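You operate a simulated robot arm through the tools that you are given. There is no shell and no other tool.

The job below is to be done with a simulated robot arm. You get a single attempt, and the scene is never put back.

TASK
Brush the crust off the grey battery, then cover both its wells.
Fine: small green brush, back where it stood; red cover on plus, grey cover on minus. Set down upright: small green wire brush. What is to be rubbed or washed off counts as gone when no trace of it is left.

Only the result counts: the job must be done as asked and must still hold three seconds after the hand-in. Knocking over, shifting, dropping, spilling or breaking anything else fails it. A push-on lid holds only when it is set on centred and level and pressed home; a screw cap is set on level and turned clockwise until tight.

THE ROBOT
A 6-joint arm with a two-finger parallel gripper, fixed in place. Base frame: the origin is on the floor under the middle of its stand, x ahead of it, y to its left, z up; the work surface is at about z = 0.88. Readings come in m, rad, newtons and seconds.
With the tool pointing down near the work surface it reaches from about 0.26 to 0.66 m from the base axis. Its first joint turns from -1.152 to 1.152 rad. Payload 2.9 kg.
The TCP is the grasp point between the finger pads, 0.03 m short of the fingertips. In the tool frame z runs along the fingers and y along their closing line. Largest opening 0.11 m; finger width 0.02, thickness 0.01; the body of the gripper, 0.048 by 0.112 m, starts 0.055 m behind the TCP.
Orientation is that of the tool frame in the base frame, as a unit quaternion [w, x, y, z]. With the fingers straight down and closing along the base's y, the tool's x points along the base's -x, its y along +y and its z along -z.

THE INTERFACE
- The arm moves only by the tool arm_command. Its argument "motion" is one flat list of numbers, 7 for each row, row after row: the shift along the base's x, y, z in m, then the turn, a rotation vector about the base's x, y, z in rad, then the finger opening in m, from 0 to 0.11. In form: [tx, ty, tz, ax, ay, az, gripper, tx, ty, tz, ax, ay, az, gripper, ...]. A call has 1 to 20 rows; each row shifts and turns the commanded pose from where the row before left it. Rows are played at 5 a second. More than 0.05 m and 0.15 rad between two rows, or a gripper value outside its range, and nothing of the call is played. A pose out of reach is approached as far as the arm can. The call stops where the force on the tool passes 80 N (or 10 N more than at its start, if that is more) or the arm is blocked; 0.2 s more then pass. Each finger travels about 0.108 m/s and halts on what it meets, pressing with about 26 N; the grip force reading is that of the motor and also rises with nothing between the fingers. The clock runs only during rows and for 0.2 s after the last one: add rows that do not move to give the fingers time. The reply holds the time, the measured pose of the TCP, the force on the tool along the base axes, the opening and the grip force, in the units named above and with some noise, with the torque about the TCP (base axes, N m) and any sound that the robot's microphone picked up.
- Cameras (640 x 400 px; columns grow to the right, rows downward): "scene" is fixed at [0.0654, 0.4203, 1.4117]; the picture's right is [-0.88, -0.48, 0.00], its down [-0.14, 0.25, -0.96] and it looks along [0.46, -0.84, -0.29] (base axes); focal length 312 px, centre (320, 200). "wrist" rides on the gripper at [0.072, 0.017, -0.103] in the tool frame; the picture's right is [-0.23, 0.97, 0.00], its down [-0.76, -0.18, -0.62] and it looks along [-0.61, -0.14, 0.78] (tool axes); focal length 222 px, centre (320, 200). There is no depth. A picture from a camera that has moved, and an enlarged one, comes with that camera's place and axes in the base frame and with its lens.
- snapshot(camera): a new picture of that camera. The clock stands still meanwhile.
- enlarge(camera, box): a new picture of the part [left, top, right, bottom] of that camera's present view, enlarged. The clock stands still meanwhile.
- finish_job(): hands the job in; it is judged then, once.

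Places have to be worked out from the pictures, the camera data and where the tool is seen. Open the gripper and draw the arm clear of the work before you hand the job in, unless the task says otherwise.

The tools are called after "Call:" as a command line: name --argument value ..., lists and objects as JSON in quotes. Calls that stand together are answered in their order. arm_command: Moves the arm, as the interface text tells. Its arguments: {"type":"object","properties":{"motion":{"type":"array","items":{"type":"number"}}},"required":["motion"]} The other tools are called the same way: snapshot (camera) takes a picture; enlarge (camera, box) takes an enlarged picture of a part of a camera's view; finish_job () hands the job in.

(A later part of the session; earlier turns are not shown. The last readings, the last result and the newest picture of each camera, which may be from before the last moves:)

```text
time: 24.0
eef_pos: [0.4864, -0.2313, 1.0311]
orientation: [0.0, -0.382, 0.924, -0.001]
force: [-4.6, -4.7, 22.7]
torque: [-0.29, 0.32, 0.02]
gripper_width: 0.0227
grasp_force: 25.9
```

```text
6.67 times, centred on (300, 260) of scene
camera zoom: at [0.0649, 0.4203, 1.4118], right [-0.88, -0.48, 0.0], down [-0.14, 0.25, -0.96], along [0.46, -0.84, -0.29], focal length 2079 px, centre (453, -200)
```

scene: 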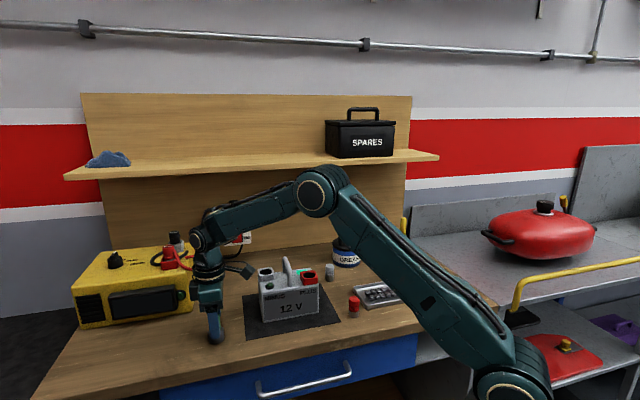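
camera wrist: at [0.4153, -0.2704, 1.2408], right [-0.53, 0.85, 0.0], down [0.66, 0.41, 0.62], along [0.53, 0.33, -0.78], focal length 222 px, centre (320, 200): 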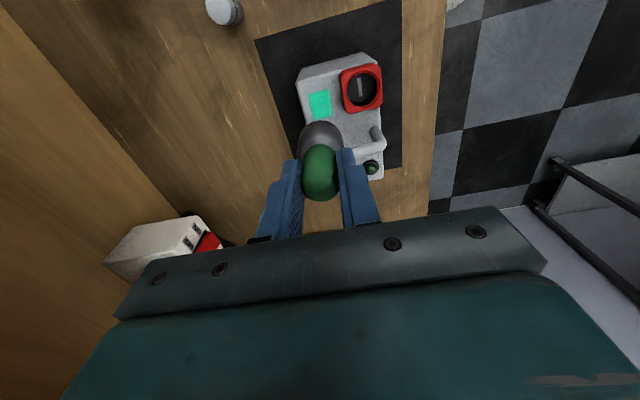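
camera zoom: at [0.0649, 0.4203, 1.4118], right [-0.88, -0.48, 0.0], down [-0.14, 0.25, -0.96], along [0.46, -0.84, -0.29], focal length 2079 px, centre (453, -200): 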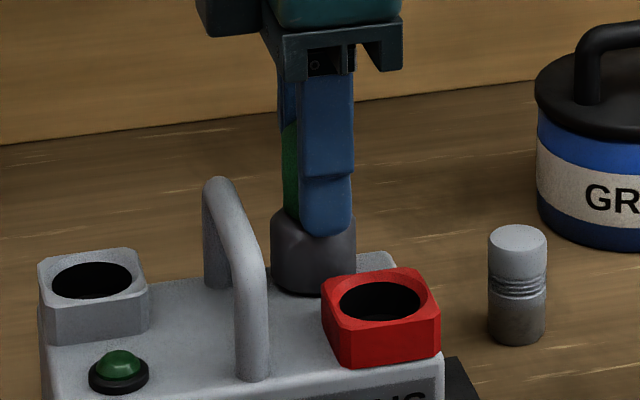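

About 23 N at the end, no battery movement visible. I lift straight up to inspect the whole patch.

Call:
arm_command --motion '[0, 0, 0.004, 0, 0, 0, 0, 0, 0, 0.02, 0, 0, 0, 0, 0, 0, 0.035, 0, 0, 0, 0, 0, 0, 0.04, 0, 0, 0, 0, 0, 0, 0, 0, 0, 0, 0]'

Call:
enlarge --camera "wrist" --box '[270, 40, 410, 190]'

Call:
enlarge --camera "scene" --box '[250, 220, 340, 300]'

```text
time: 25.2
eef_pos: [0.4867, -0.2296, 1.1302]
orientation: [0.0, -0.382, 0.924, 0.0]
force: [-0.7, -0.8, -1.8]
torque: [0.01, 0.0, 0.03]
gripper_width: 0.0228
grasp_force: 25.8
```

```text
2.67 times, centred on (340, 115) of wrist
camera zoom: at [0.4226, -0.2682, 1.234], right [-0.53, 0.85, 0.0], down [0.66, 0.41, 0.62], along [0.53, 0.33, -0.78], focal length 592 px, centre (267, 427)
```

zoom: 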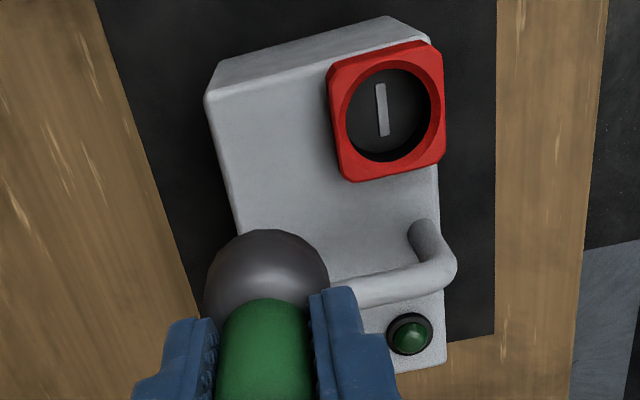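

```text
5.00 times, centred on (295, 260) of scene
camera zoom: at [0.0654, 0.4203, 1.4117], right [-0.88, -0.48, 0.0], down [-0.14, 0.25, -0.96], along [0.46, -0.84, -0.29], focal length 1559 px, centre (445, -100)
```

zoom: 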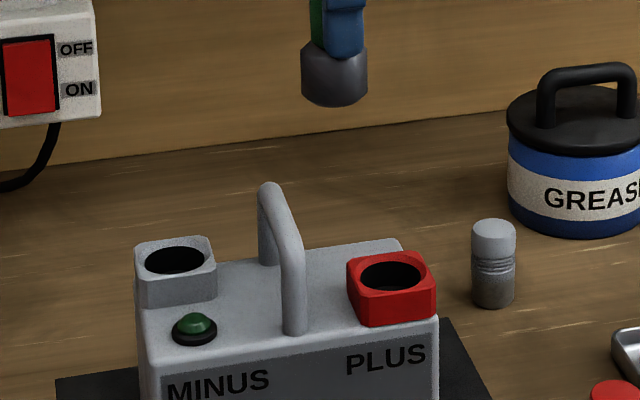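

The patch appears entirely gone. I zoom in harder on the area to check for faint traces.

Call:
enlarge --camera "wrist" --box '[310, 50, 390, 140]'

Call:
enlarge --camera "scene" --box '[285, 255, 335, 285]'

```text
4.44 times, centred on (350, 95) of wrist
camera zoom: at [0.4226, -0.2682, 1.234], right [-0.53, 0.85, 0.0], down [0.66, 0.41, 0.62], along [0.53, 0.33, -0.78], focal length 987 px, centre (187, 667)
```

zoom: 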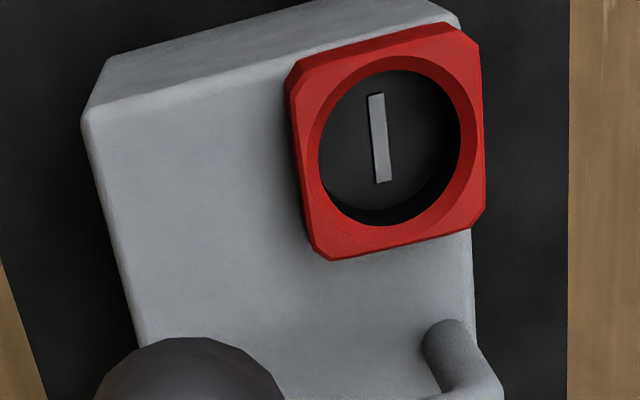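

```text
12.80 times, centred on (310, 270) of scene
camera zoom: at [0.0654, 0.4203, 1.4117], right [-0.88, -0.48, 0.0], down [-0.14, 0.25, -0.96], along [0.46, -0.84, -0.29], focal length 3992 px, centre (448, -696)
```

zoom: 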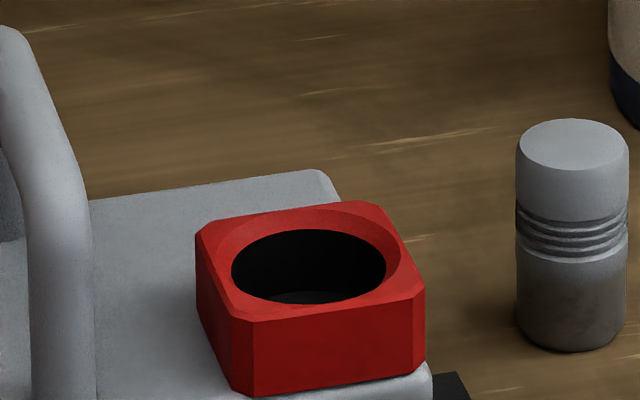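

Clean. I carry the brush back to its original spot at (0.573, -0.001), staying high over the battery.

Call:
arm_command --motion '[0.0144, 0.0382, 0, 0, 0, 0, 0, 0.0144, 0.0382, 0, 0, 0, 0, 0, 0.0144, 0.0382, 0, 0, 0, 0, 0, 0.0144, 0.0383, 0, 0, 0, 0, 0, 0.0144, 0.0383, 0, 0, 0, 0, 0, 0.0145, 0.0383, 0, 0, 0, 0, 0, 0, 0, 0, 0, 0, 0, 0, 0, 0, 0, 0, 0, 0, 0]'

Call:
enlarge --camera "scene" --box '[170, 220, 260, 340]'

Call:
enlarge --camera "wrist" --box '[240, 60, 440, 220]'

```text
time: 27.0
eef_pos: [0.569, -0.0014, 1.1288]
orientation: [0.001, -0.383, 0.924, 0.0]
force: [-0.5, -0.6, -0.2]
torque: [0.0, -0.02, -0.01]
gripper_width: 0.0225
grasp_force: 26.4
```

```text
3.33 times, centred on (215, 280) of scene
camera zoom: at [0.0654, 0.4203, 1.4117], right [-0.88, -0.48, 0.0], down [-0.14, 0.25, -0.96], along [0.46, -0.84, -0.29], focal length 1040 px, centre (670, -67)
```

zoom: 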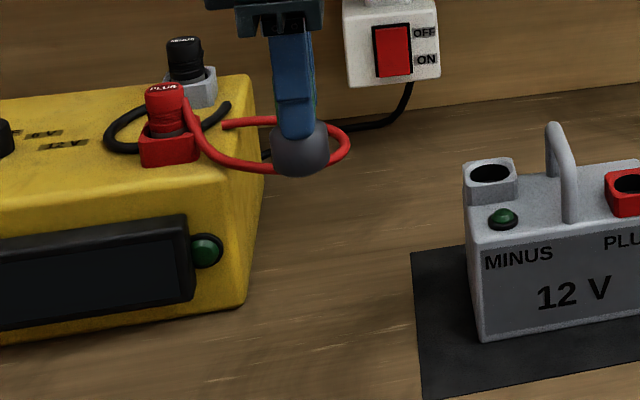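

```text
2.50 times, centred on (340, 140) of wrist
camera zoom: at [0.5051, -0.0395, 1.2323], right [-0.53, 0.85, 0.0], down [0.66, 0.41, 0.62], along [0.53, 0.33, -0.78], focal length 555 px, centre (270, 350)
```

zoom: 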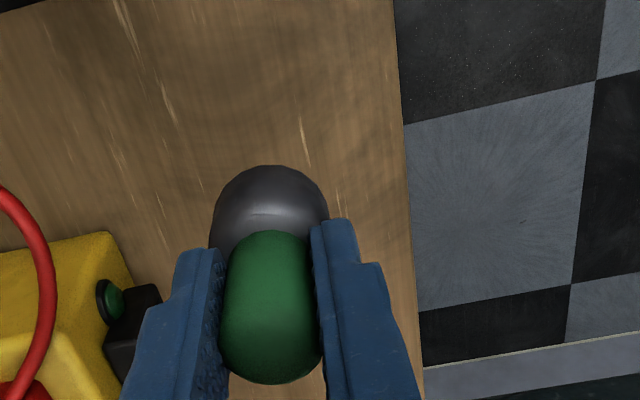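

The arm reads about 4 mm short in x, so I correct for that while descending, then re-read before touching down.

Call:
arm_command --motion '[0.004, -0.0005, -0.03, 0, 0, 0, 0, 0, 0, -0.04, 0, 0, 0, 0, 0, 0, -0.04, 0, 0, 0, 0, 0, 0, -0.04, 0, 0, 0, 0, 0, 0, -0.025, 0, 0, 0, 0, 0, 0, 0, 0, 0, 0, 0, 0, 0, 0, 0, 0, 0, 0, 0]'

Call:
enlarge --camera "scene" --box '[180, 290, 250, 350]'

Call:
snapshot --camera "wrist"

```text
refused: motion must hold 7 numbers for each row
```

```text
6.67 times, centred on (215, 320) of scene
camera zoom: at [0.0654, 0.4203, 1.4117], right [-0.88, -0.48, 0.0], down [-0.14, 0.25, -0.96], along [0.46, -0.84, -0.29], focal length 2079 px, centre (1020, -600)
```

zoom: 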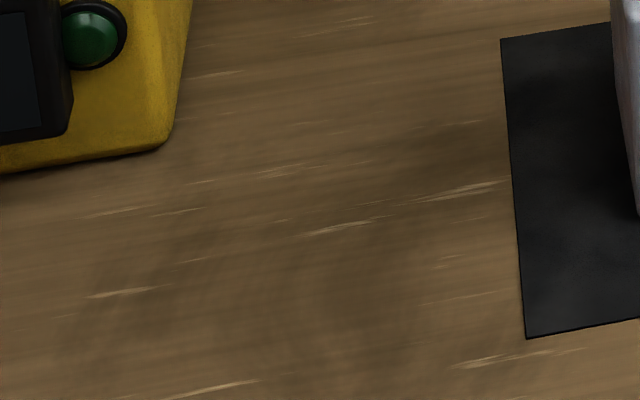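

```text
taken
camera wrist: at [0.5051, -0.0395, 1.2323], right [-0.53, 0.85, 0.0], down [0.66, 0.41, 0.62], along [0.53, 0.33, -0.78], focal length 222 px, centre (320, 200)
```

wrist: 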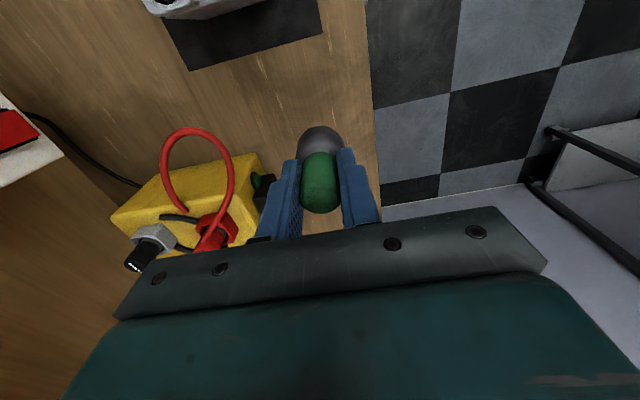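

I miscounted the numbers, so nothing moved. I resend the descent with correct rows.

Call:
arm_command --motion '[0.004, -0.0005, -0.03, 0, 0, 0, 0, 0, 0, -0.04, 0, 0, 0, 0, 0, 0, -0.04, 0, 0, 0, 0, 0, 0, -0.04, 0, 0, 0, 0, 0, 0, -0.025, 0, 0, 0, 0, 0, 0, 0, 0, 0, 0, 0]'

Call:
enlarge --camera "scene" --box '[180, 290, 250, 350]'

Call:
snapshot --camera "wrist"

```text
time: 28.4
eef_pos: [0.5758, -0.0011, 0.9554]
orientation: [0.0, -0.383, 0.924, 0.0]
force: [-0.8, 1.0, -0.7]
torque: [-0.03, 0.0, 0.0]
gripper_width: 0.0225
grasp_force: 25.6
```

```text
6.67 times, centred on (215, 320) of scene
camera zoom: at [0.0654, 0.4203, 1.4117], right [-0.88, -0.48, 0.0], down [-0.14, 0.25, -0.96], along [0.46, -0.84, -0.29], focal length 2079 px, centre (1020, -600)
```

zoom: 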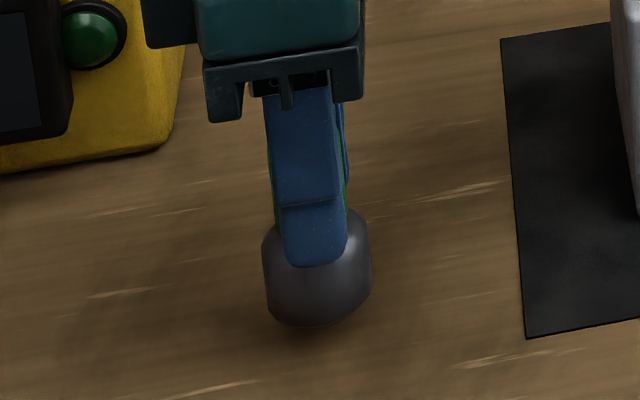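

```text
taken
camera wrist: at [0.5118, -0.0399, 1.0584], right [-0.53, 0.85, 0.0], down [0.66, 0.41, 0.62], along [0.53, 0.33, -0.78], focal length 222 px, centre (320, 200)
```

wrist: 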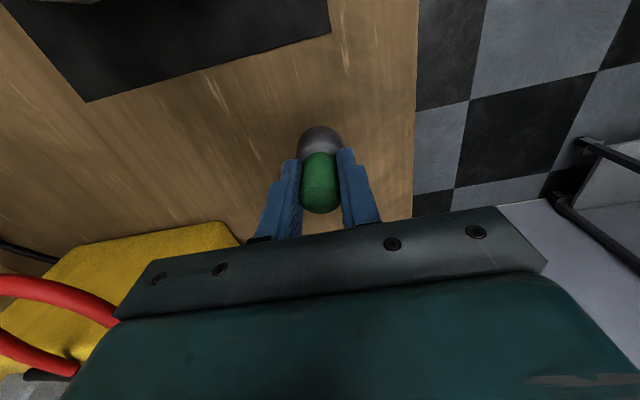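

Now x is about 3 mm over the pick position by the camera pose; I correct and lower to just above the table.

Call:
arm_command --motion '[-0.0028, 0, -0.004, 0, 0, 0, 0, 0, 0, -0.004, 0, 0, 0, 0, 0, 0, 0, 0, 0, 0, 0]'

Call:
enlarge --camera "scene" --box '[180, 290, 250, 350]'

Call:
enlarge --camera "wrist" --box '[240, 60, 440, 220]'

```text
time: 29.2
eef_pos: [0.5738, -0.003, 0.947]
orientation: [0.0, -0.383, 0.924, 0.0]
force: [0.3, 0.1, -0.4]
torque: [0.01, -0.02, 0.01]
gripper_width: 0.0227
grasp_force: 25.7
```

```text
6.67 times, centred on (215, 320) of scene
camera zoom: at [0.0654, 0.4203, 1.4117], right [-0.88, -0.48, 0.0], down [-0.14, 0.25, -0.96], along [0.46, -0.84, -0.29], focal length 2079 px, centre (1020, -600)
```

zoom: 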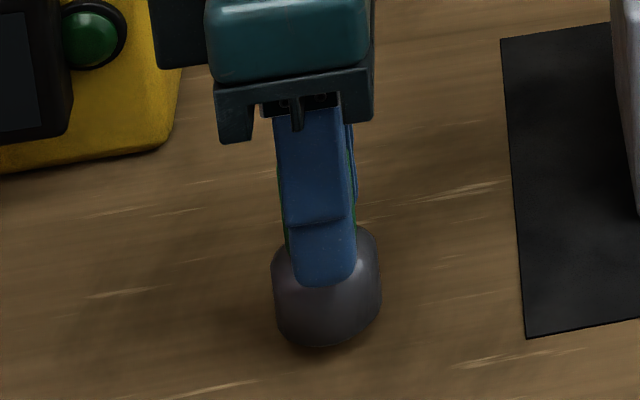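

```text
2.50 times, centred on (340, 140) of wrist
camera zoom: at [0.5095, -0.041, 1.0506], right [-0.53, 0.85, 0.0], down [0.66, 0.41, 0.62], along [0.53, 0.33, -0.78], focal length 555 px, centre (270, 350)
```

zoom: 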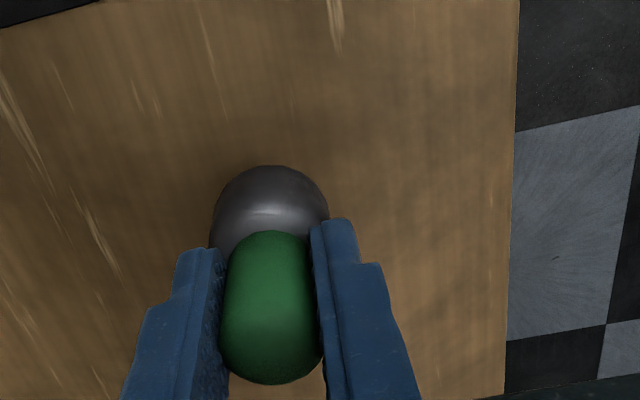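

Lateral position matches the pick within 1 mm; about 6-7 mm remain to the table. I lower in small steps.

Call:
arm_command --motion '[0, 0, -0.003, 0, 0, 0, 0, 0, 0, -0.002, 0, 0, 0, 0, 0, 0, 0, 0, 0, 0, 0]'

```text
time: 30.0
eef_pos: [0.5737, -0.0009, 0.9421]
orientation: [0.0, -0.382, 0.924, 0.0]
force: [-0.1, 0.3, -0.2]
torque: [-0.01, 0.01, 0.03]
gripper_width: 0.023
grasp_force: 26.0
```

No contact yet; I go down another 1 mm at a time.

Call:
arm_command --motion '[0, 0, -0.0015, 0, 0, 0, 0, 0, 0, 0, 0, 0, 0, 0]'

Call:
enlarge --camera "scene" --box '[180, 290, 250, 350]'

```text
time: 30.6
eef_pos: [0.5732, -0.0011, 0.9417]
orientation: [0.0, -0.383, 0.924, -0.001]
force: [-0.2, 0.5, -0.2]
torque: [-0.02, 0.01, 0.0]
gripper_width: 0.0228
grasp_force: 26.1
```

```text
6.67 times, centred on (215, 320) of scene
camera zoom: at [0.0654, 0.4203, 1.4117], right [-0.88, -0.48, 0.0], down [-0.14, 0.25, -0.96], along [0.46, -0.84, -0.29], focal length 2079 px, centre (1020, -600)
```

zoom: 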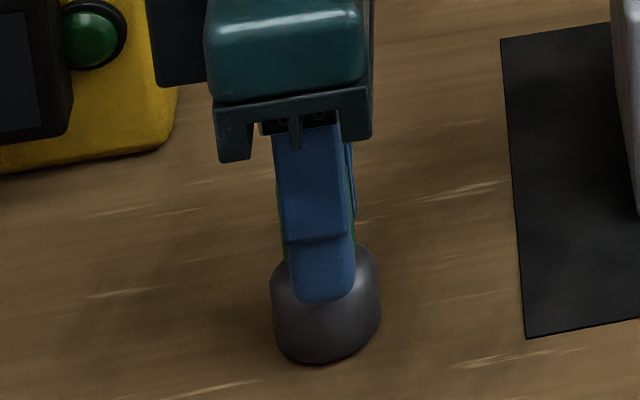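

Bottom edge is about where it stood originally; another 1 mm should touch.

Call:
arm_command --motion '[0, 0, -0.001, 0, 0, 0, 0, 0, 0, 0, 0, 0, 0, 0]'

```text
time: 31.2
eef_pos: [0.5742, -0.002, 0.9387]
orientation: [0.001, -0.383, 0.924, 0.001]
force: [-1.3, 2.1, 6.1]
torque: [0.07, 0.08, 0.0]
gripper_width: 0.0228
grasp_force: 26.4
```

Contact of 6 N with the table. I open the fingers and check that the brush stands.

Call:
arm_command --motion '[0, 0, 0.0007, 0, 0, 0, 0, 0, 0, 0, 0, 0, 0, 0.03, 0, 0, 0, 0, 0, 0, 0.06, 0, 0, 0, 0, 0, 0, 0.06]'

Call:
enlarge --camera "wrist" --box '[240, 60, 440, 220]'

Call:
enlarge --camera "scene" --box '[180, 290, 250, 350]'

```text
time: 32.2
eef_pos: [0.5743, -0.0015, 0.9403]
orientation: [0.0, -0.383, 0.924, -0.001]
force: [0.0, -0.5, -0.4]
torque: [0.0, 0.02, 0.01]
gripper_width: 0.0602
grasp_force: 0.0
```

```text
2.50 times, centred on (340, 140) of wrist
camera zoom: at [0.5098, -0.0402, 1.0437], right [-0.53, 0.85, 0.0], down [0.66, 0.41, 0.62], along [0.53, 0.33, -0.78], focal length 555 px, centre (270, 350)
```

zoom: 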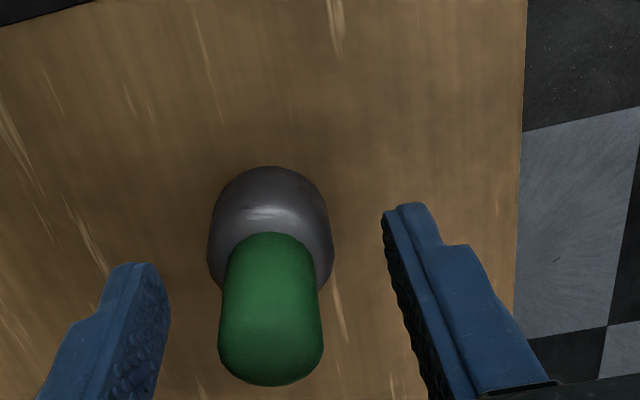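

```text
6.67 times, centred on (215, 320) of scene
camera zoom: at [0.0654, 0.4203, 1.4117], right [-0.88, -0.48, 0.0], down [-0.14, 0.25, -0.96], along [0.46, -0.84, -0.29], focal length 2079 px, centre (1020, -600)
```

zoom: 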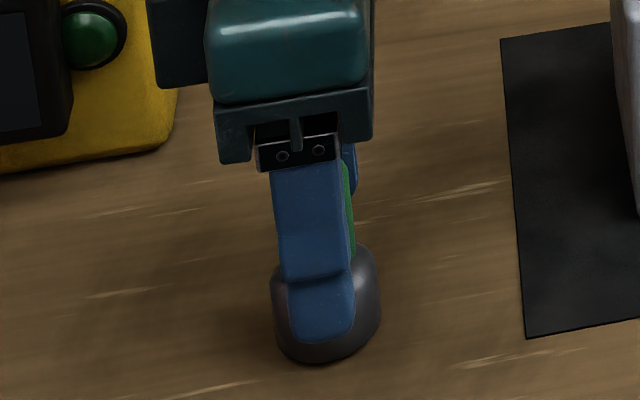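

The brush stands free. I rise straight up and verify it against the initial view.

Call:
arm_command --motion '[0, 0, 0.02, 0, 0, 0, 0.06, 0, 0, 0.04, 0, 0, 0, 0.06, 0, 0, 0.04, 0, 0, 0, 0.06, 0, 0, 0.04, 0, 0, 0, 0.06, 0, 0, 0.04, 0, 0, 0, 0.06]'

Call:
enlarge --camera "scene" --box '[190, 300, 240, 350]'

```text
time: 33.4
eef_pos: [0.5759, 0.0003, 1.1221]
orientation: [0.0, -0.382, 0.924, 0.0]
force: [0.8, 0.2, 0.2]
torque: [0.02, -0.03, 0.01]
gripper_width: 0.0599
grasp_force: 0.1
```

```text
8.00 times, centred on (215, 325) of scene
camera zoom: at [0.0654, 0.4203, 1.4117], right [-0.88, -0.48, 0.0], down [-0.14, 0.25, -0.96], along [0.46, -0.84, -0.29], focal length 2495 px, centre (1160, -800)
```

zoom: 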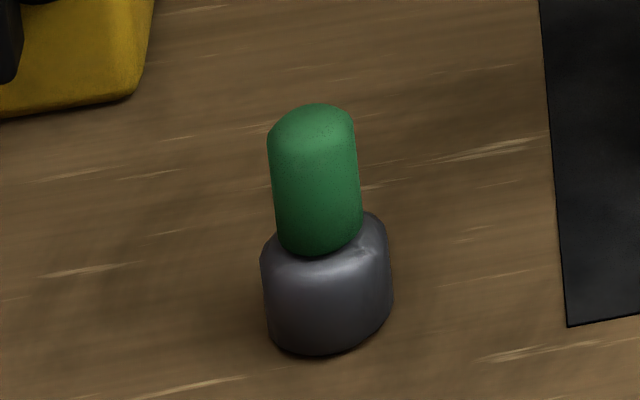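

The brush is back upright within about 1 mm of its old place. Now I travel to above the red cover near (0.324, -0.240).

Call:
arm_command --motion '[-0.0314, -0.03, 0, 0, 0, 0, 0.06, -0.0314, -0.03, 0, 0, 0, 0, 0.06, -0.0314, -0.03, 0, 0, 0, 0, 0.06, -0.0314, -0.03, 0, 0, 0, 0, 0.06, -0.0314, -0.03, 0, 0, 0, 0, 0.06, -0.0314, -0.03, 0, 0, 0, 0, 0.06, -0.0314, -0.03, 0, 0, 0, 0, 0.06, -0.0314, -0.03, 0, 0, 0, 0, 0.06, 0, 0, -0.04, 0, 0, 0, 0.06, 0, 0, -0.04, 0, 0, 0, 0.06, 0, 0, 0, 0, 0, 0, 0.06]'

Call:
snapshot --camera "wrist"

Call:
snapshot --camera "scene"

```text
time: 35.8
eef_pos: [0.3224, -0.2397, 1.041]
orientation: [0.001, -0.382, 0.924, 0.0]
force: [-0.4, -0.5, 0.4]
torque: [0.0, 0.02, 0.0]
gripper_width: 0.0602
grasp_force: 0.1
```

```text
taken
camera wrist: at [0.2579, -0.2783, 1.1442], right [-0.53, 0.85, 0.0], down [0.66, 0.41, 0.62], along [0.53, 0.33, -0.78], focal length 222 px, centre (320, 200)
```

wrist: 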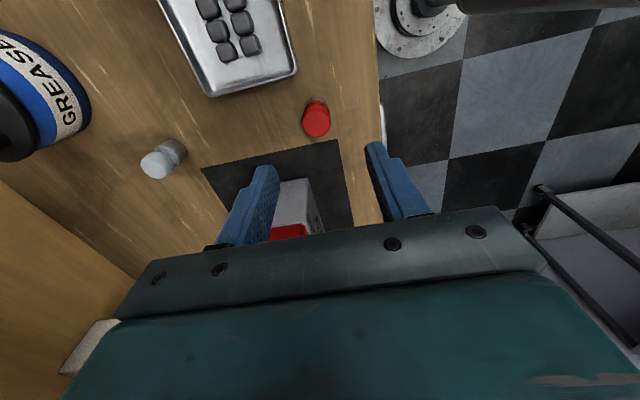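

```text
taken
```

scene: 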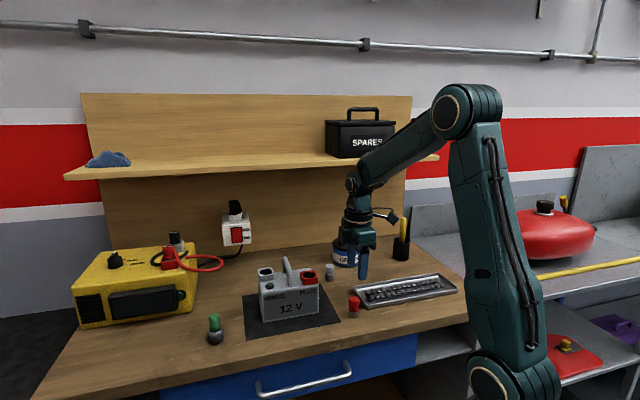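

The red cover is between the fingers in view. I enlarge to refine its position.

Call:
enlarge --camera "wrist" --box '[280, 80, 360, 160]'

Call:
enlarge --camera "wrist" --box '[120, 110, 220, 210]'

```text
5.00 times, centred on (320, 120) of wrist
camera zoom: at [0.2579, -0.2783, 1.1442], right [-0.53, 0.85, 0.0], down [0.66, 0.41, 0.62], along [0.53, 0.33, -0.78], focal length 1111 px, centre (320, 600)
```

zoom: 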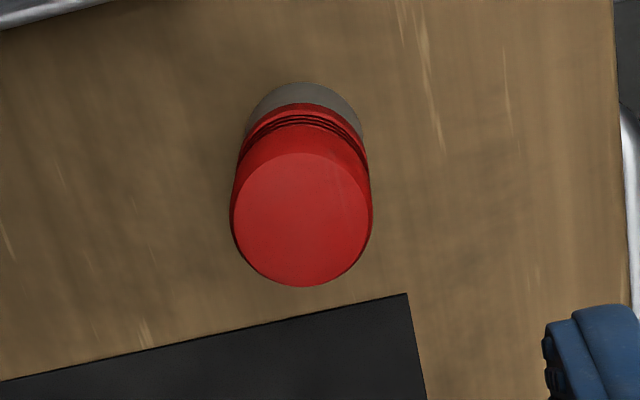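

```text
4.00 times, centred on (170, 160) of wrist
camera zoom: at [0.2579, -0.2783, 1.1442], right [-0.53, 0.85, 0.0], down [0.66, 0.41, 0.62], along [0.53, 0.33, -0.78], focal length 888 px, centre (920, 360)
```

zoom: 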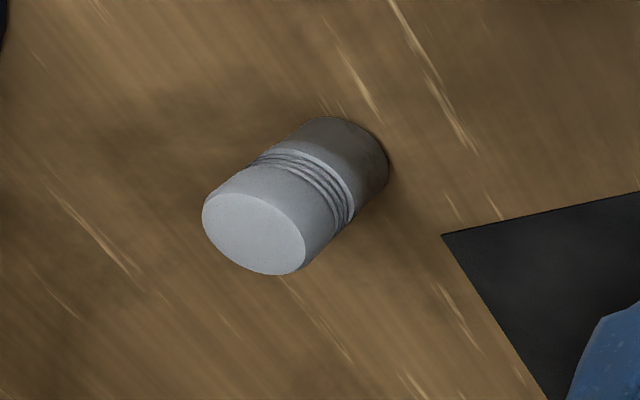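

The red cover stands at about (0.325, -0.241), 27 mm wide with its top at z≈0.931. I correct the offset and descend partway, then re-check.

Call:
arm_command --motion '[0.004, -0.0017, -0.02, 0, 0, 0, 0.06, 0, 0, -0.025, 0, 0, 0, 0.06, 0, 0, -0.02, 0, 0, 0, 0.06, 0, 0, 0, 0, 0, 0, 0.06]'

Call:
enlarge --camera "wrist" --box '[240, 80, 400, 220]'

Call:
enlarge --camera "scene" --box '[310, 230, 400, 330]'

```text
time: 36.8
eef_pos: [0.327, -0.241, 0.9764]
orientation: [-0.001, -0.383, 0.924, 0.0]
force: [-0.2, 0.0, 0.2]
torque: [0.03, 0.01, -0.01]
gripper_width: 0.06
grasp_force: 0.1
```

```text
2.86 times, centred on (320, 150) of wrist
camera zoom: at [0.2626, -0.2801, 1.0792], right [-0.53, 0.85, 0.0], down [0.66, 0.41, 0.62], along [0.53, 0.33, -0.78], focal length 635 px, centre (320, 343)
```

zoom: 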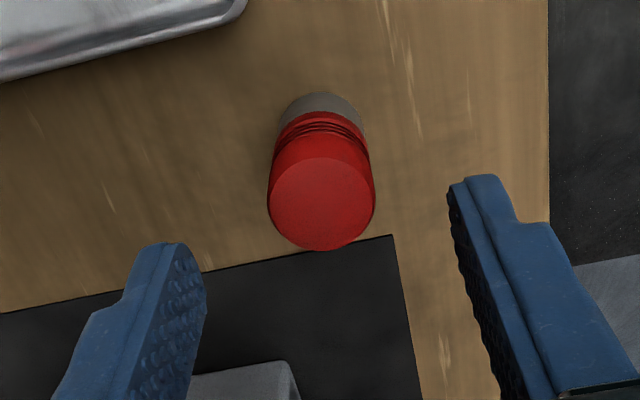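

```text
4.00 times, centred on (355, 280) of scene
camera zoom: at [0.0654, 0.4203, 1.4117], right [-0.88, -0.48, 0.0], down [-0.14, 0.25, -0.96], along [0.46, -0.84, -0.29], focal length 1247 px, centre (180, -120)
```

zoom: 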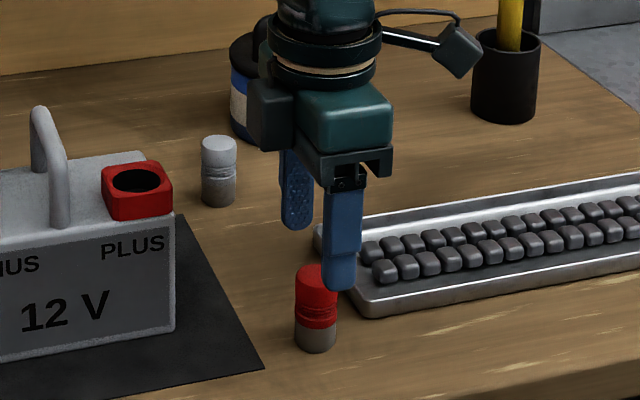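

The cover is centred between the fingers and the tray is clear. I descend so the fingertips sit around the cap above its ribs.

Call:
arm_command --motion '[0, 0, -0.015, 0, 0, 0, 0.06, 0, 0, -0.015, 0, 0, 0, 0.06, 0, 0, -0.01, 0, 0, 0, 0.06, 0, 0, 0, 0, 0, 0, 0.06]'

Call:
enlarge --camera "wrist" --box '[240, 80, 400, 220]'

Call:
enlarge --camera "scene" --box '[330, 270, 380, 330]'

```text
time: 37.8
eef_pos: [0.3268, -0.2423, 0.9355]
orientation: [0.001, -0.383, 0.924, 0.0]
force: [-0.9, 1.0, -0.1]
torque: [0.02, -0.01, -0.03]
gripper_width: 0.0599
grasp_force: 0.1
```

```text
2.86 times, centred on (320, 150) of wrist
camera zoom: at [0.2626, -0.2812, 1.0386], right [-0.53, 0.85, 0.0], down [0.66, 0.41, 0.62], along [0.53, 0.33, -0.78], focal length 635 px, centre (320, 343)
```

zoom: 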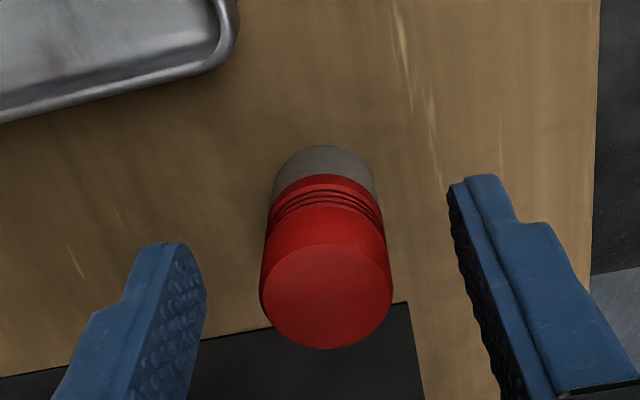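

```text
6.67 times, centred on (355, 300) of scene
camera zoom: at [0.0654, 0.4203, 1.4117], right [-0.88, -0.48, 0.0], down [-0.14, 0.25, -0.96], along [0.46, -0.84, -0.29], focal length 2079 px, centre (87, -467)
```

zoom: 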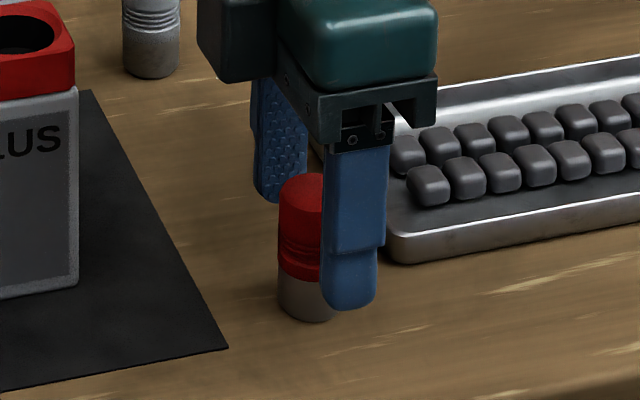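

Only ~1.4 mm off along the closing line; I correct it and close the fingers on the cap.

Call:
arm_command --motion '[-0.0007, 0.0012, 0, 0, 0, 0, 0.06, 0, 0, 0, 0, 0, 0, 0.04, 0, 0, 0, 0, 0, 0, 0.02, 0, 0, 0, 0, 0, 0, 0.0, 0, 0, 0, 0, 0, 0, 0.0]'

Call:
enlarge --camera "wrist" --box '[240, 80, 400, 220]'

Call:
enlarge --camera "scene" --box '[330, 270, 380, 330]'

```text
time: 39.0
eef_pos: [0.3261, -0.2423, 0.936]
orientation: [0.0, -0.383, 0.924, -0.001]
force: [0.7, 0.1, 2.2]
torque: [0.0, -0.03, 0.02]
gripper_width: 0.0257
grasp_force: 26.4
```

```text
2.86 times, centred on (320, 150) of wrist
camera zoom: at [0.2618, -0.2803, 1.0386], right [-0.53, 0.85, 0.0], down [0.66, 0.41, 0.62], along [0.53, 0.33, -0.78], focal length 635 px, centre (320, 343)
```

zoom: 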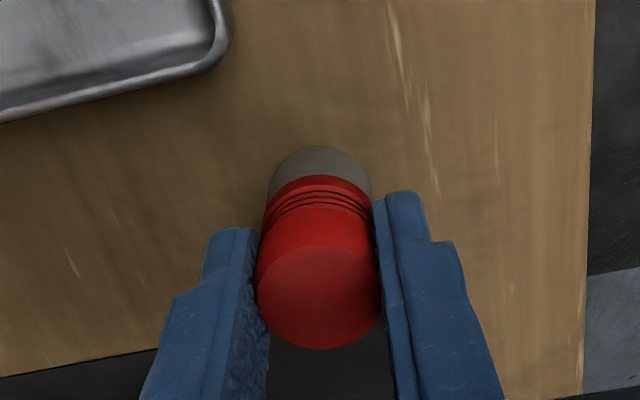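

```text
6.67 times, centred on (355, 300) of scene
camera zoom: at [0.0654, 0.4203, 1.4117], right [-0.88, -0.48, 0.0], down [-0.14, 0.25, -0.96], along [0.46, -0.84, -0.29], focal length 2079 px, centre (87, -467)
```

zoom: 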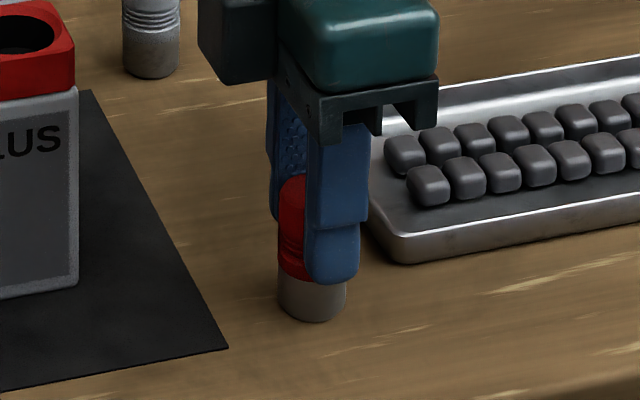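

Held at 25.7 mm width. I lift it straight up well above the rim height and check that it hangs straight.

Call:
arm_command --motion '[0, 0, 0.015, 0, 0, 0, 0, 0, 0, 0.035, 0, 0, 0, 0, 0, 0, 0.04, 0, 0, 0, 0, 0, 0, 0.04, 0, 0, 0, 0, 0, 0, 0.025, 0, 0, 0, 0, 0, 0, 0, 0, 0, 0, 0]'

Call:
enlarge --camera "scene" --box '[300, 210, 380, 310]'

Call:
enlarge --camera "wrist" --box '[240, 80, 400, 220]'

```text
time: 40.4
eef_pos: [0.3278, -0.2413, 1.0893]
orientation: [0.0, -0.382, 0.924, 0.0]
force: [-0.6, -0.5, -0.5]
torque: [-0.02, -0.03, 0.03]
gripper_width: 0.0253
grasp_force: 25.7
```

```text
4.00 times, centred on (340, 260) of scene
camera zoom: at [0.0654, 0.4203, 1.4117], right [-0.88, -0.48, 0.0], down [-0.14, 0.25, -0.96], along [0.46, -0.84, -0.29], focal length 1247 px, centre (240, -40)
```

zoom: 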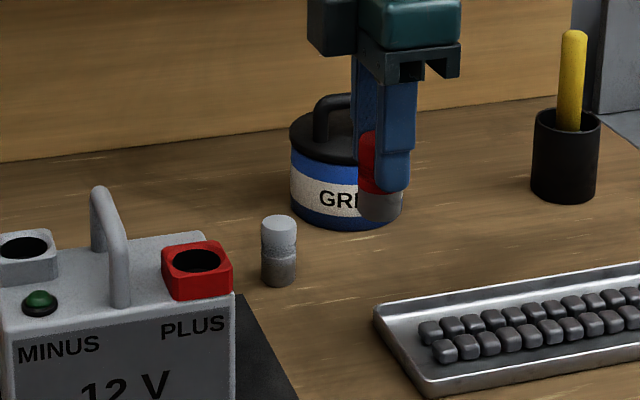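

```text
2.86 times, centred on (320, 150) of wrist
camera zoom: at [0.2637, -0.2792, 1.1934], right [-0.53, 0.85, 0.0], down [0.66, 0.41, 0.62], along [0.53, 0.33, -0.78], focal length 635 px, centre (320, 343)
```

zoom: 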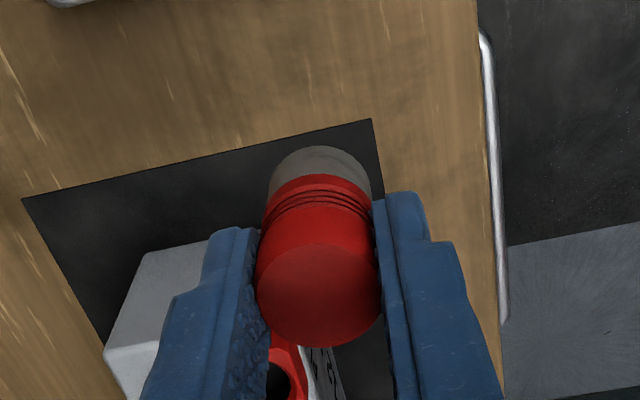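

The cover hangs straight. I move over the plus well at about (0.439, -0.204), still high, and look.

Call:
arm_command --motion '[0.0281, 0.0091, 0, 0, 0, 0, 0, 0.0281, 0.0091, 0, 0, 0, 0, 0, 0.0281, 0.0091, 0, 0, 0, 0, 0, 0.0281, 0.0091, 0, 0, 0, 0, 0, 0, 0, -0.015, 0, 0, 0, 0, 0, 0, 0, 0, 0, 0, 0]'

Call:
enlarge --camera "wrist" --box '[240, 80, 400, 220]'

Call:
enlarge --camera "scene" --box '[260, 210, 340, 310]'

```text
time: 41.8
eef_pos: [0.4393, -0.2056, 1.073]
orientation: [0.0, -0.383, 0.924, 0.0]
force: [-0.8, 0.2, 0.1]
torque: [-0.04, 0.03, 0.04]
gripper_width: 0.0254
grasp_force: 26.1
```

```text
2.86 times, centred on (320, 150) of wrist
camera zoom: at [0.3749, -0.2441, 1.1769], right [-0.53, 0.85, 0.0], down [0.66, 0.41, 0.62], along [0.53, 0.33, -0.78], focal length 635 px, centre (320, 343)
```

zoom: 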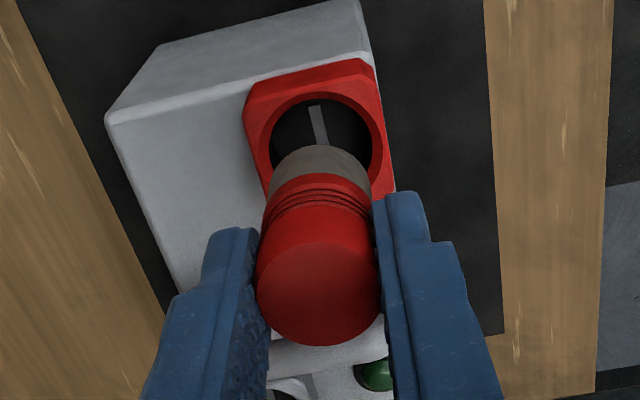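

```text
4.00 times, centred on (300, 260) of scene
camera zoom: at [0.0654, 0.4203, 1.4117], right [-0.88, -0.48, 0.0], down [-0.14, 0.25, -0.96], along [0.46, -0.84, -0.29], focal length 1247 px, centre (400, -40)
```

zoom: 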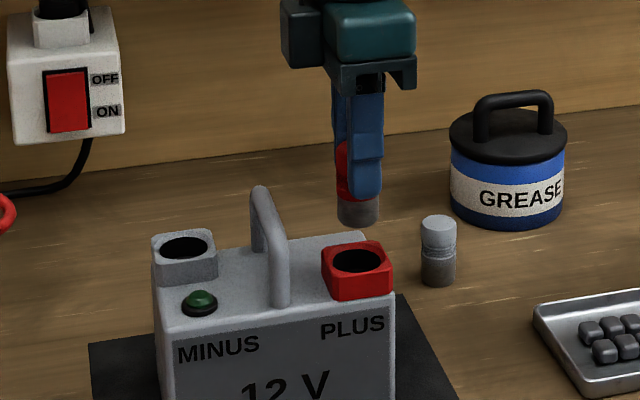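

The hole is aligned sideways and about 1 mm ahead of the tool axis. I correct by 1 mm and lower until the stem is just above the rim.

Call:
arm_command --motion '[0.0009, 0.0008, -0.01, 0, 0, 0, 0, 0, 0, -0.01, 0, 0, 0, 0, 0, 0, -0.004, 0, 0, 0, 0, 0, 0, 0, 0, 0, 0, 0]'

Call:
enlarge --camera "wrist" --box '[240, 80, 400, 220]'

Call:
enlarge --camera "scene" --box '[280, 230, 340, 290]'

```text
time: 42.8
eef_pos: [0.4405, -0.2044, 1.0522]
orientation: [0.0, -0.382, 0.924, -0.001]
force: [-0.5, -0.5, 0.1]
torque: [0.0, -0.01, -0.03]
gripper_width: 0.0256
grasp_force: 25.5
```

```text
2.86 times, centred on (320, 150) of wrist
camera zoom: at [0.3757, -0.243, 1.1546], right [-0.53, 0.85, 0.0], down [0.66, 0.41, 0.62], along [0.53, 0.33, -0.78], focal length 635 px, centre (320, 343)
```

zoom: 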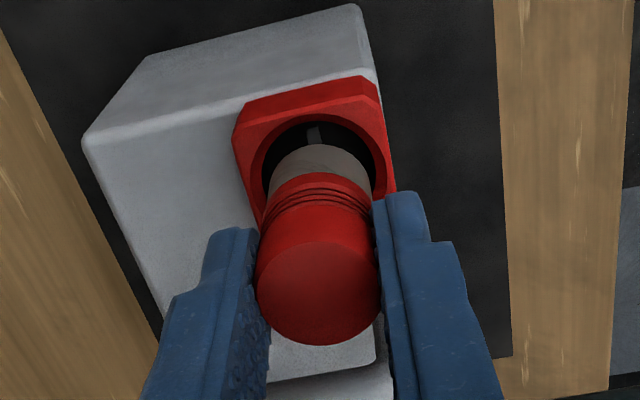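

```text
6.67 times, centred on (310, 260) of scene
camera zoom: at [0.0654, 0.4203, 1.4117], right [-0.88, -0.48, 0.0], down [-0.14, 0.25, -0.96], along [0.46, -0.84, -0.29], focal length 2079 px, centre (387, -200)
```

zoom: 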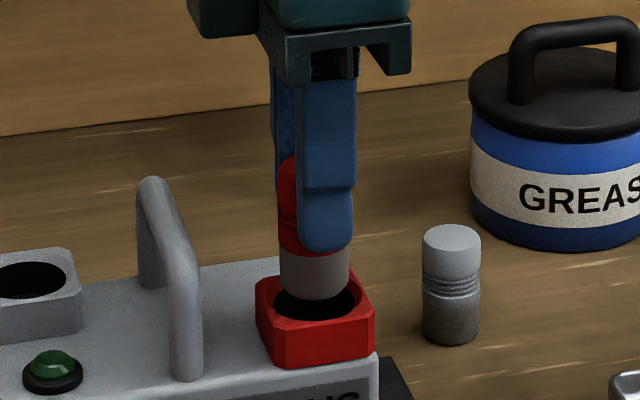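

Alignment looks good in both views. I lower the stem into the well gently and watch the forces.

Call:
arm_command --motion '[0, 0, -0.005, 0, 0, 0, 0, 0, 0, -0.005, 0, 0, 0, 0, 0, 0, -0.004, 0, 0, 0, 0, 0, 0, 0, 0, 0, 0, 0]'

Call:
enlarge --camera "wrist" --box '[240, 80, 400, 220]'

Call:
enlarge --camera "scene" --box '[280, 230, 340, 290]'

```text
time: 43.8
eef_pos: [0.4403, -0.205, 1.036]
orientation: [0.0, -0.383, 0.924, 0.001]
force: [-0.2, -0.6, -0.4]
torque: [-0.02, -0.02, 0.0]
gripper_width: 0.0259
grasp_force: 25.8
```

```text
2.86 times, centred on (320, 150) of wrist
camera zoom: at [0.3756, -0.2438, 1.1403], right [-0.53, 0.85, 0.0], down [0.66, 0.41, 0.62], along [0.53, 0.33, -0.78], focal length 635 px, centre (320, 343)
```

zoom: 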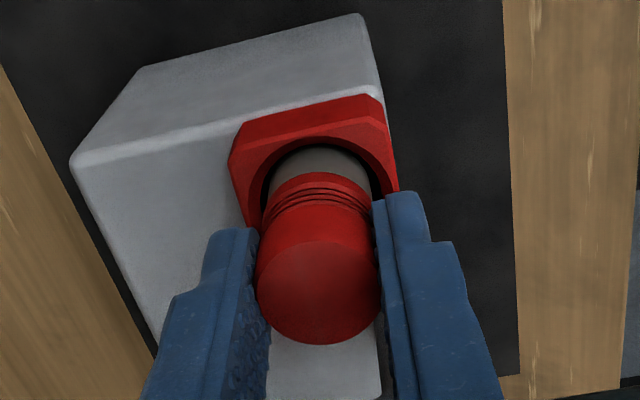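

```text
6.67 times, centred on (310, 260) of scene
camera zoom: at [0.0654, 0.4203, 1.4117], right [-0.88, -0.48, 0.0], down [-0.14, 0.25, -0.96], along [0.46, -0.84, -0.29], focal length 2079 px, centre (387, -200)
```

zoom: 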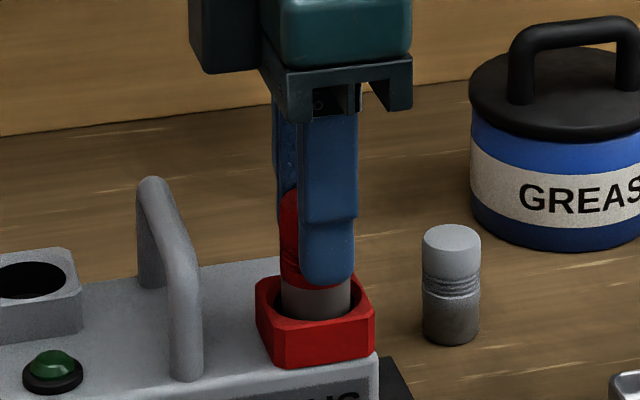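

The stem has entered the well without contact force. I go down further 4 mm and read.

Call:
arm_command --motion '[0.0003, 0.0004, -0.002, 0, 0, 0, 0, 0, 0, -0.002, 0, 0, 0, 0, 0, 0, 0, 0, 0, 0, 0]'

```text
time: 44.6
eef_pos: [0.4399, -0.2048, 1.0327]
orientation: [0.001, -0.382, 0.924, 0.0]
force: [-0.3, -1.1, 0.0]
torque: [-0.03, -0.02, 0.02]
gripper_width: 0.0257
grasp_force: 26.4
```

Still free. I continue 3 mm further.

Call:
arm_command --motion '[0, 0, -0.0015, 0, 0, 0, 0, 0, 0, -0.0015, 0, 0, 0, 0, 0, 0, 0, 0, 0, 0, 0]'

```text
time: 45.4
eef_pos: [0.4407, -0.2036, 1.0301]
orientation: [0.0, -0.383, 0.924, 0.0]
force: [0.0, -0.5, -0.8]
torque: [0.03, 0.01, -0.01]
gripper_width: 0.0256
grasp_force: 26.0
```

Still no contact; the stem bottom should be near the bar in the well. I continue with 1.5 mm steps.

Call:
arm_command --motion '[0, 0, -0.0015, 0, 0, 0, 0, 0, 0, 0, 0, 0, 0, 0]'

Call:
enlarge --camera "wrist" --box '[280, 110, 360, 190]'

Call:
enlarge --camera "scene" --box '[290, 240, 330, 290]'

```text
time: 46.0
eef_pos: [0.4402, -0.2046, 1.0288]
orientation: [0.0, -0.383, 0.924, 0.0]
force: [0.5, 0.3, 1.2]
torque: [0.02, 0.05, -0.01]
gripper_width: 0.0255
grasp_force: 26.0
```

```text
5.00 times, centred on (320, 150) of wrist
camera zoom: at [0.3759, -0.2426, 1.1326], right [-0.53, 0.85, 0.0], down [0.66, 0.41, 0.62], along [0.53, 0.33, -0.78], focal length 1111 px, centre (320, 450)
```

zoom: 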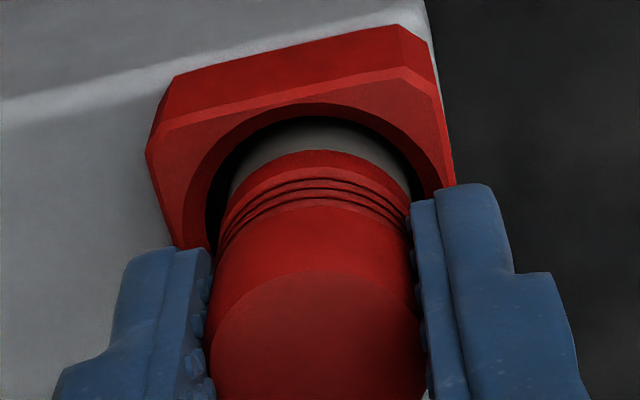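

```text
8.00 times, centred on (310, 265) of scene
camera zoom: at [0.0654, 0.4203, 1.4117], right [-0.88, -0.48, 0.0], down [-0.14, 0.25, -0.96], along [0.46, -0.84, -0.29], focal length 2495 px, centre (400, -320)
```

zoom: 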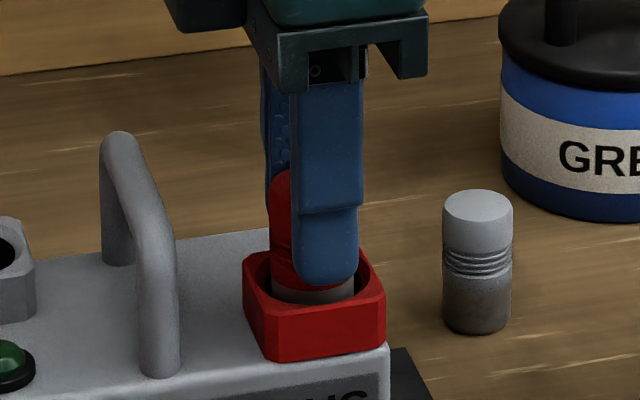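

Slight contact begins (1 N). I press on in 1 mm steps.

Call:
arm_command --motion '[0.0003, -0.0004, -0.001, 0, 0, 0, 0, 0, 0, 0, 0, 0, 0, 0]'

```text
time: 46.6
eef_pos: [0.4417, -0.2054, 1.0289]
orientation: [0.0, -0.383, 0.924, -0.001]
force: [-1.3, 2.4, 7.4]
torque: [0.16, 0.16, 0.0]
gripper_width: 0.0257
grasp_force: 26.2
```

7 N now. I press another millimetre at a time and listen for a click.

Call:
arm_command --motion '[0, 0, -0.001, 0, 0, 0, 0, 0, 0, 0, 0, 0, 0, 0]'

```text
time: 47.2
eef_pos: [0.4397, -0.2045, 1.0272]
orientation: [-0.001, -0.382, 0.924, -0.001]
force: [1.3, 1.2, 10.3]
torque: [0.15, 0.01, -0.03]
gripper_width: 0.0257
grasp_force: 25.7
```

Call:
arm_command --motion '[0, 0, -0.001, 0, 0, 0, 0, 0, 0, 0, 0, 0, 0, 0]'

Call:
enlarge --camera "wrist" --box '[280, 110, 360, 190]'

Call:
enlarge --camera "scene" --box '[290, 240, 330, 290]'

```text
time: 47.8
eef_pos: [0.4388, -0.204, 1.026]
orientation: [0.0, -0.383, 0.924, -0.001]
force: [1.3, 0.3, 15.6]
torque: [0.02, -0.06, 0.02]
gripper_width: 0.0256
grasp_force: 26.4
```

```text
5.00 times, centred on (320, 150) of wrist
camera zoom: at [0.3759, -0.2431, 1.1298], right [-0.53, 0.85, 0.0], down [0.66, 0.41, 0.62], along [0.53, 0.33, -0.78], focal length 1111 px, centre (320, 450)
```

zoom: 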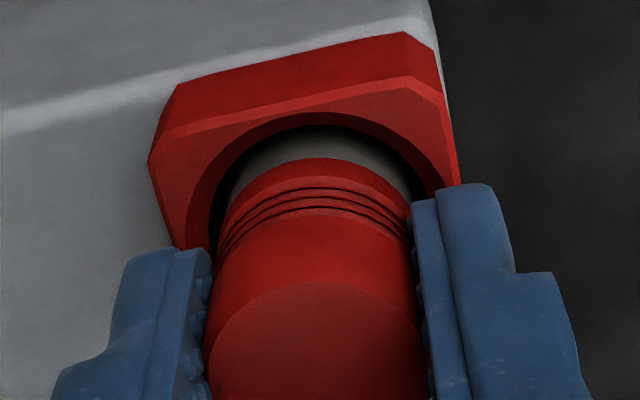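

```text
8.00 times, centred on (310, 265) of scene
camera zoom: at [0.0652, 0.4204, 1.4117], right [-0.88, -0.48, 0.0], down [-0.14, 0.25, -0.96], along [0.46, -0.84, -0.29], focal length 2495 px, centre (400, -320)
```

zoom: 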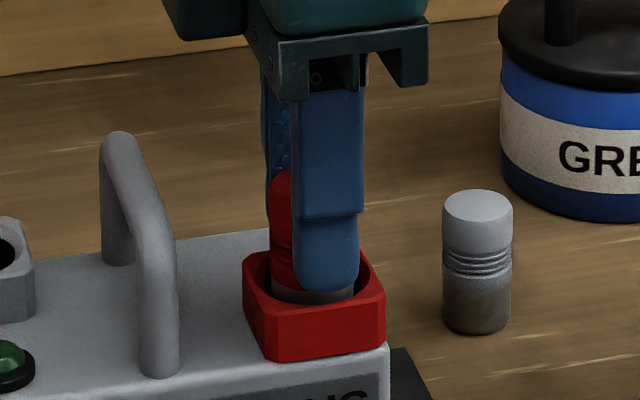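

The cover has bottomed and started slipping in the grip at ~16 N. I release it, then rise to look; afterwards I will press it home from above with closed fingers.

Call:
arm_command --motion '[0, 0, 0.001, 0, 0, 0, 0.0, 0, 0, 0, 0, 0, 0, 0.025, 0, 0, 0, 0, 0, 0, 0.045, 0, 0, 0, 0, 0, 0, 0.05, 0, 0, 0, 0, 0, 0, 0.05]'

Call:
enlarge --camera "wrist" --box '[260, 90, 380, 210]'

Call:
enlarge --camera "scene" --box '[290, 240, 330, 290]'

```text
time: 49.0
eef_pos: [0.4399, -0.2037, 1.0255]
orientation: [0.001, -0.382, 0.924, 0.001]
force: [-0.3, 0.2, 0.6]
torque: [0.0, 0.02, 0.03]
gripper_width: 0.05
grasp_force: 0.0
```

```text
3.33 times, centred on (320, 150) of wrist
camera zoom: at [0.3762, -0.2435, 1.1303], right [-0.53, 0.85, 0.0], down [0.66, 0.41, 0.62], along [0.53, 0.33, -0.78], focal length 740 px, centre (320, 367)
```

zoom: 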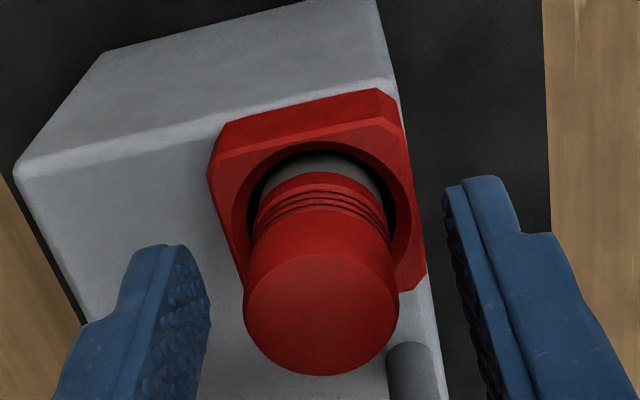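

```text
8.00 times, centred on (310, 265) of scene
camera zoom: at [0.0654, 0.4203, 1.4117], right [-0.88, -0.48, 0.0], down [-0.14, 0.25, -0.96], along [0.46, -0.84, -0.29], focal length 2495 px, centre (400, -320)
```

zoom: 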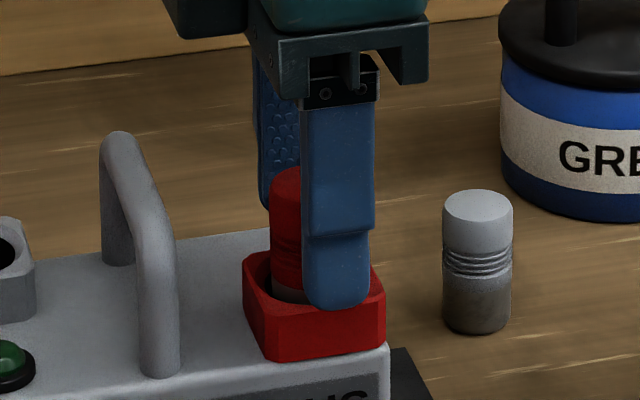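

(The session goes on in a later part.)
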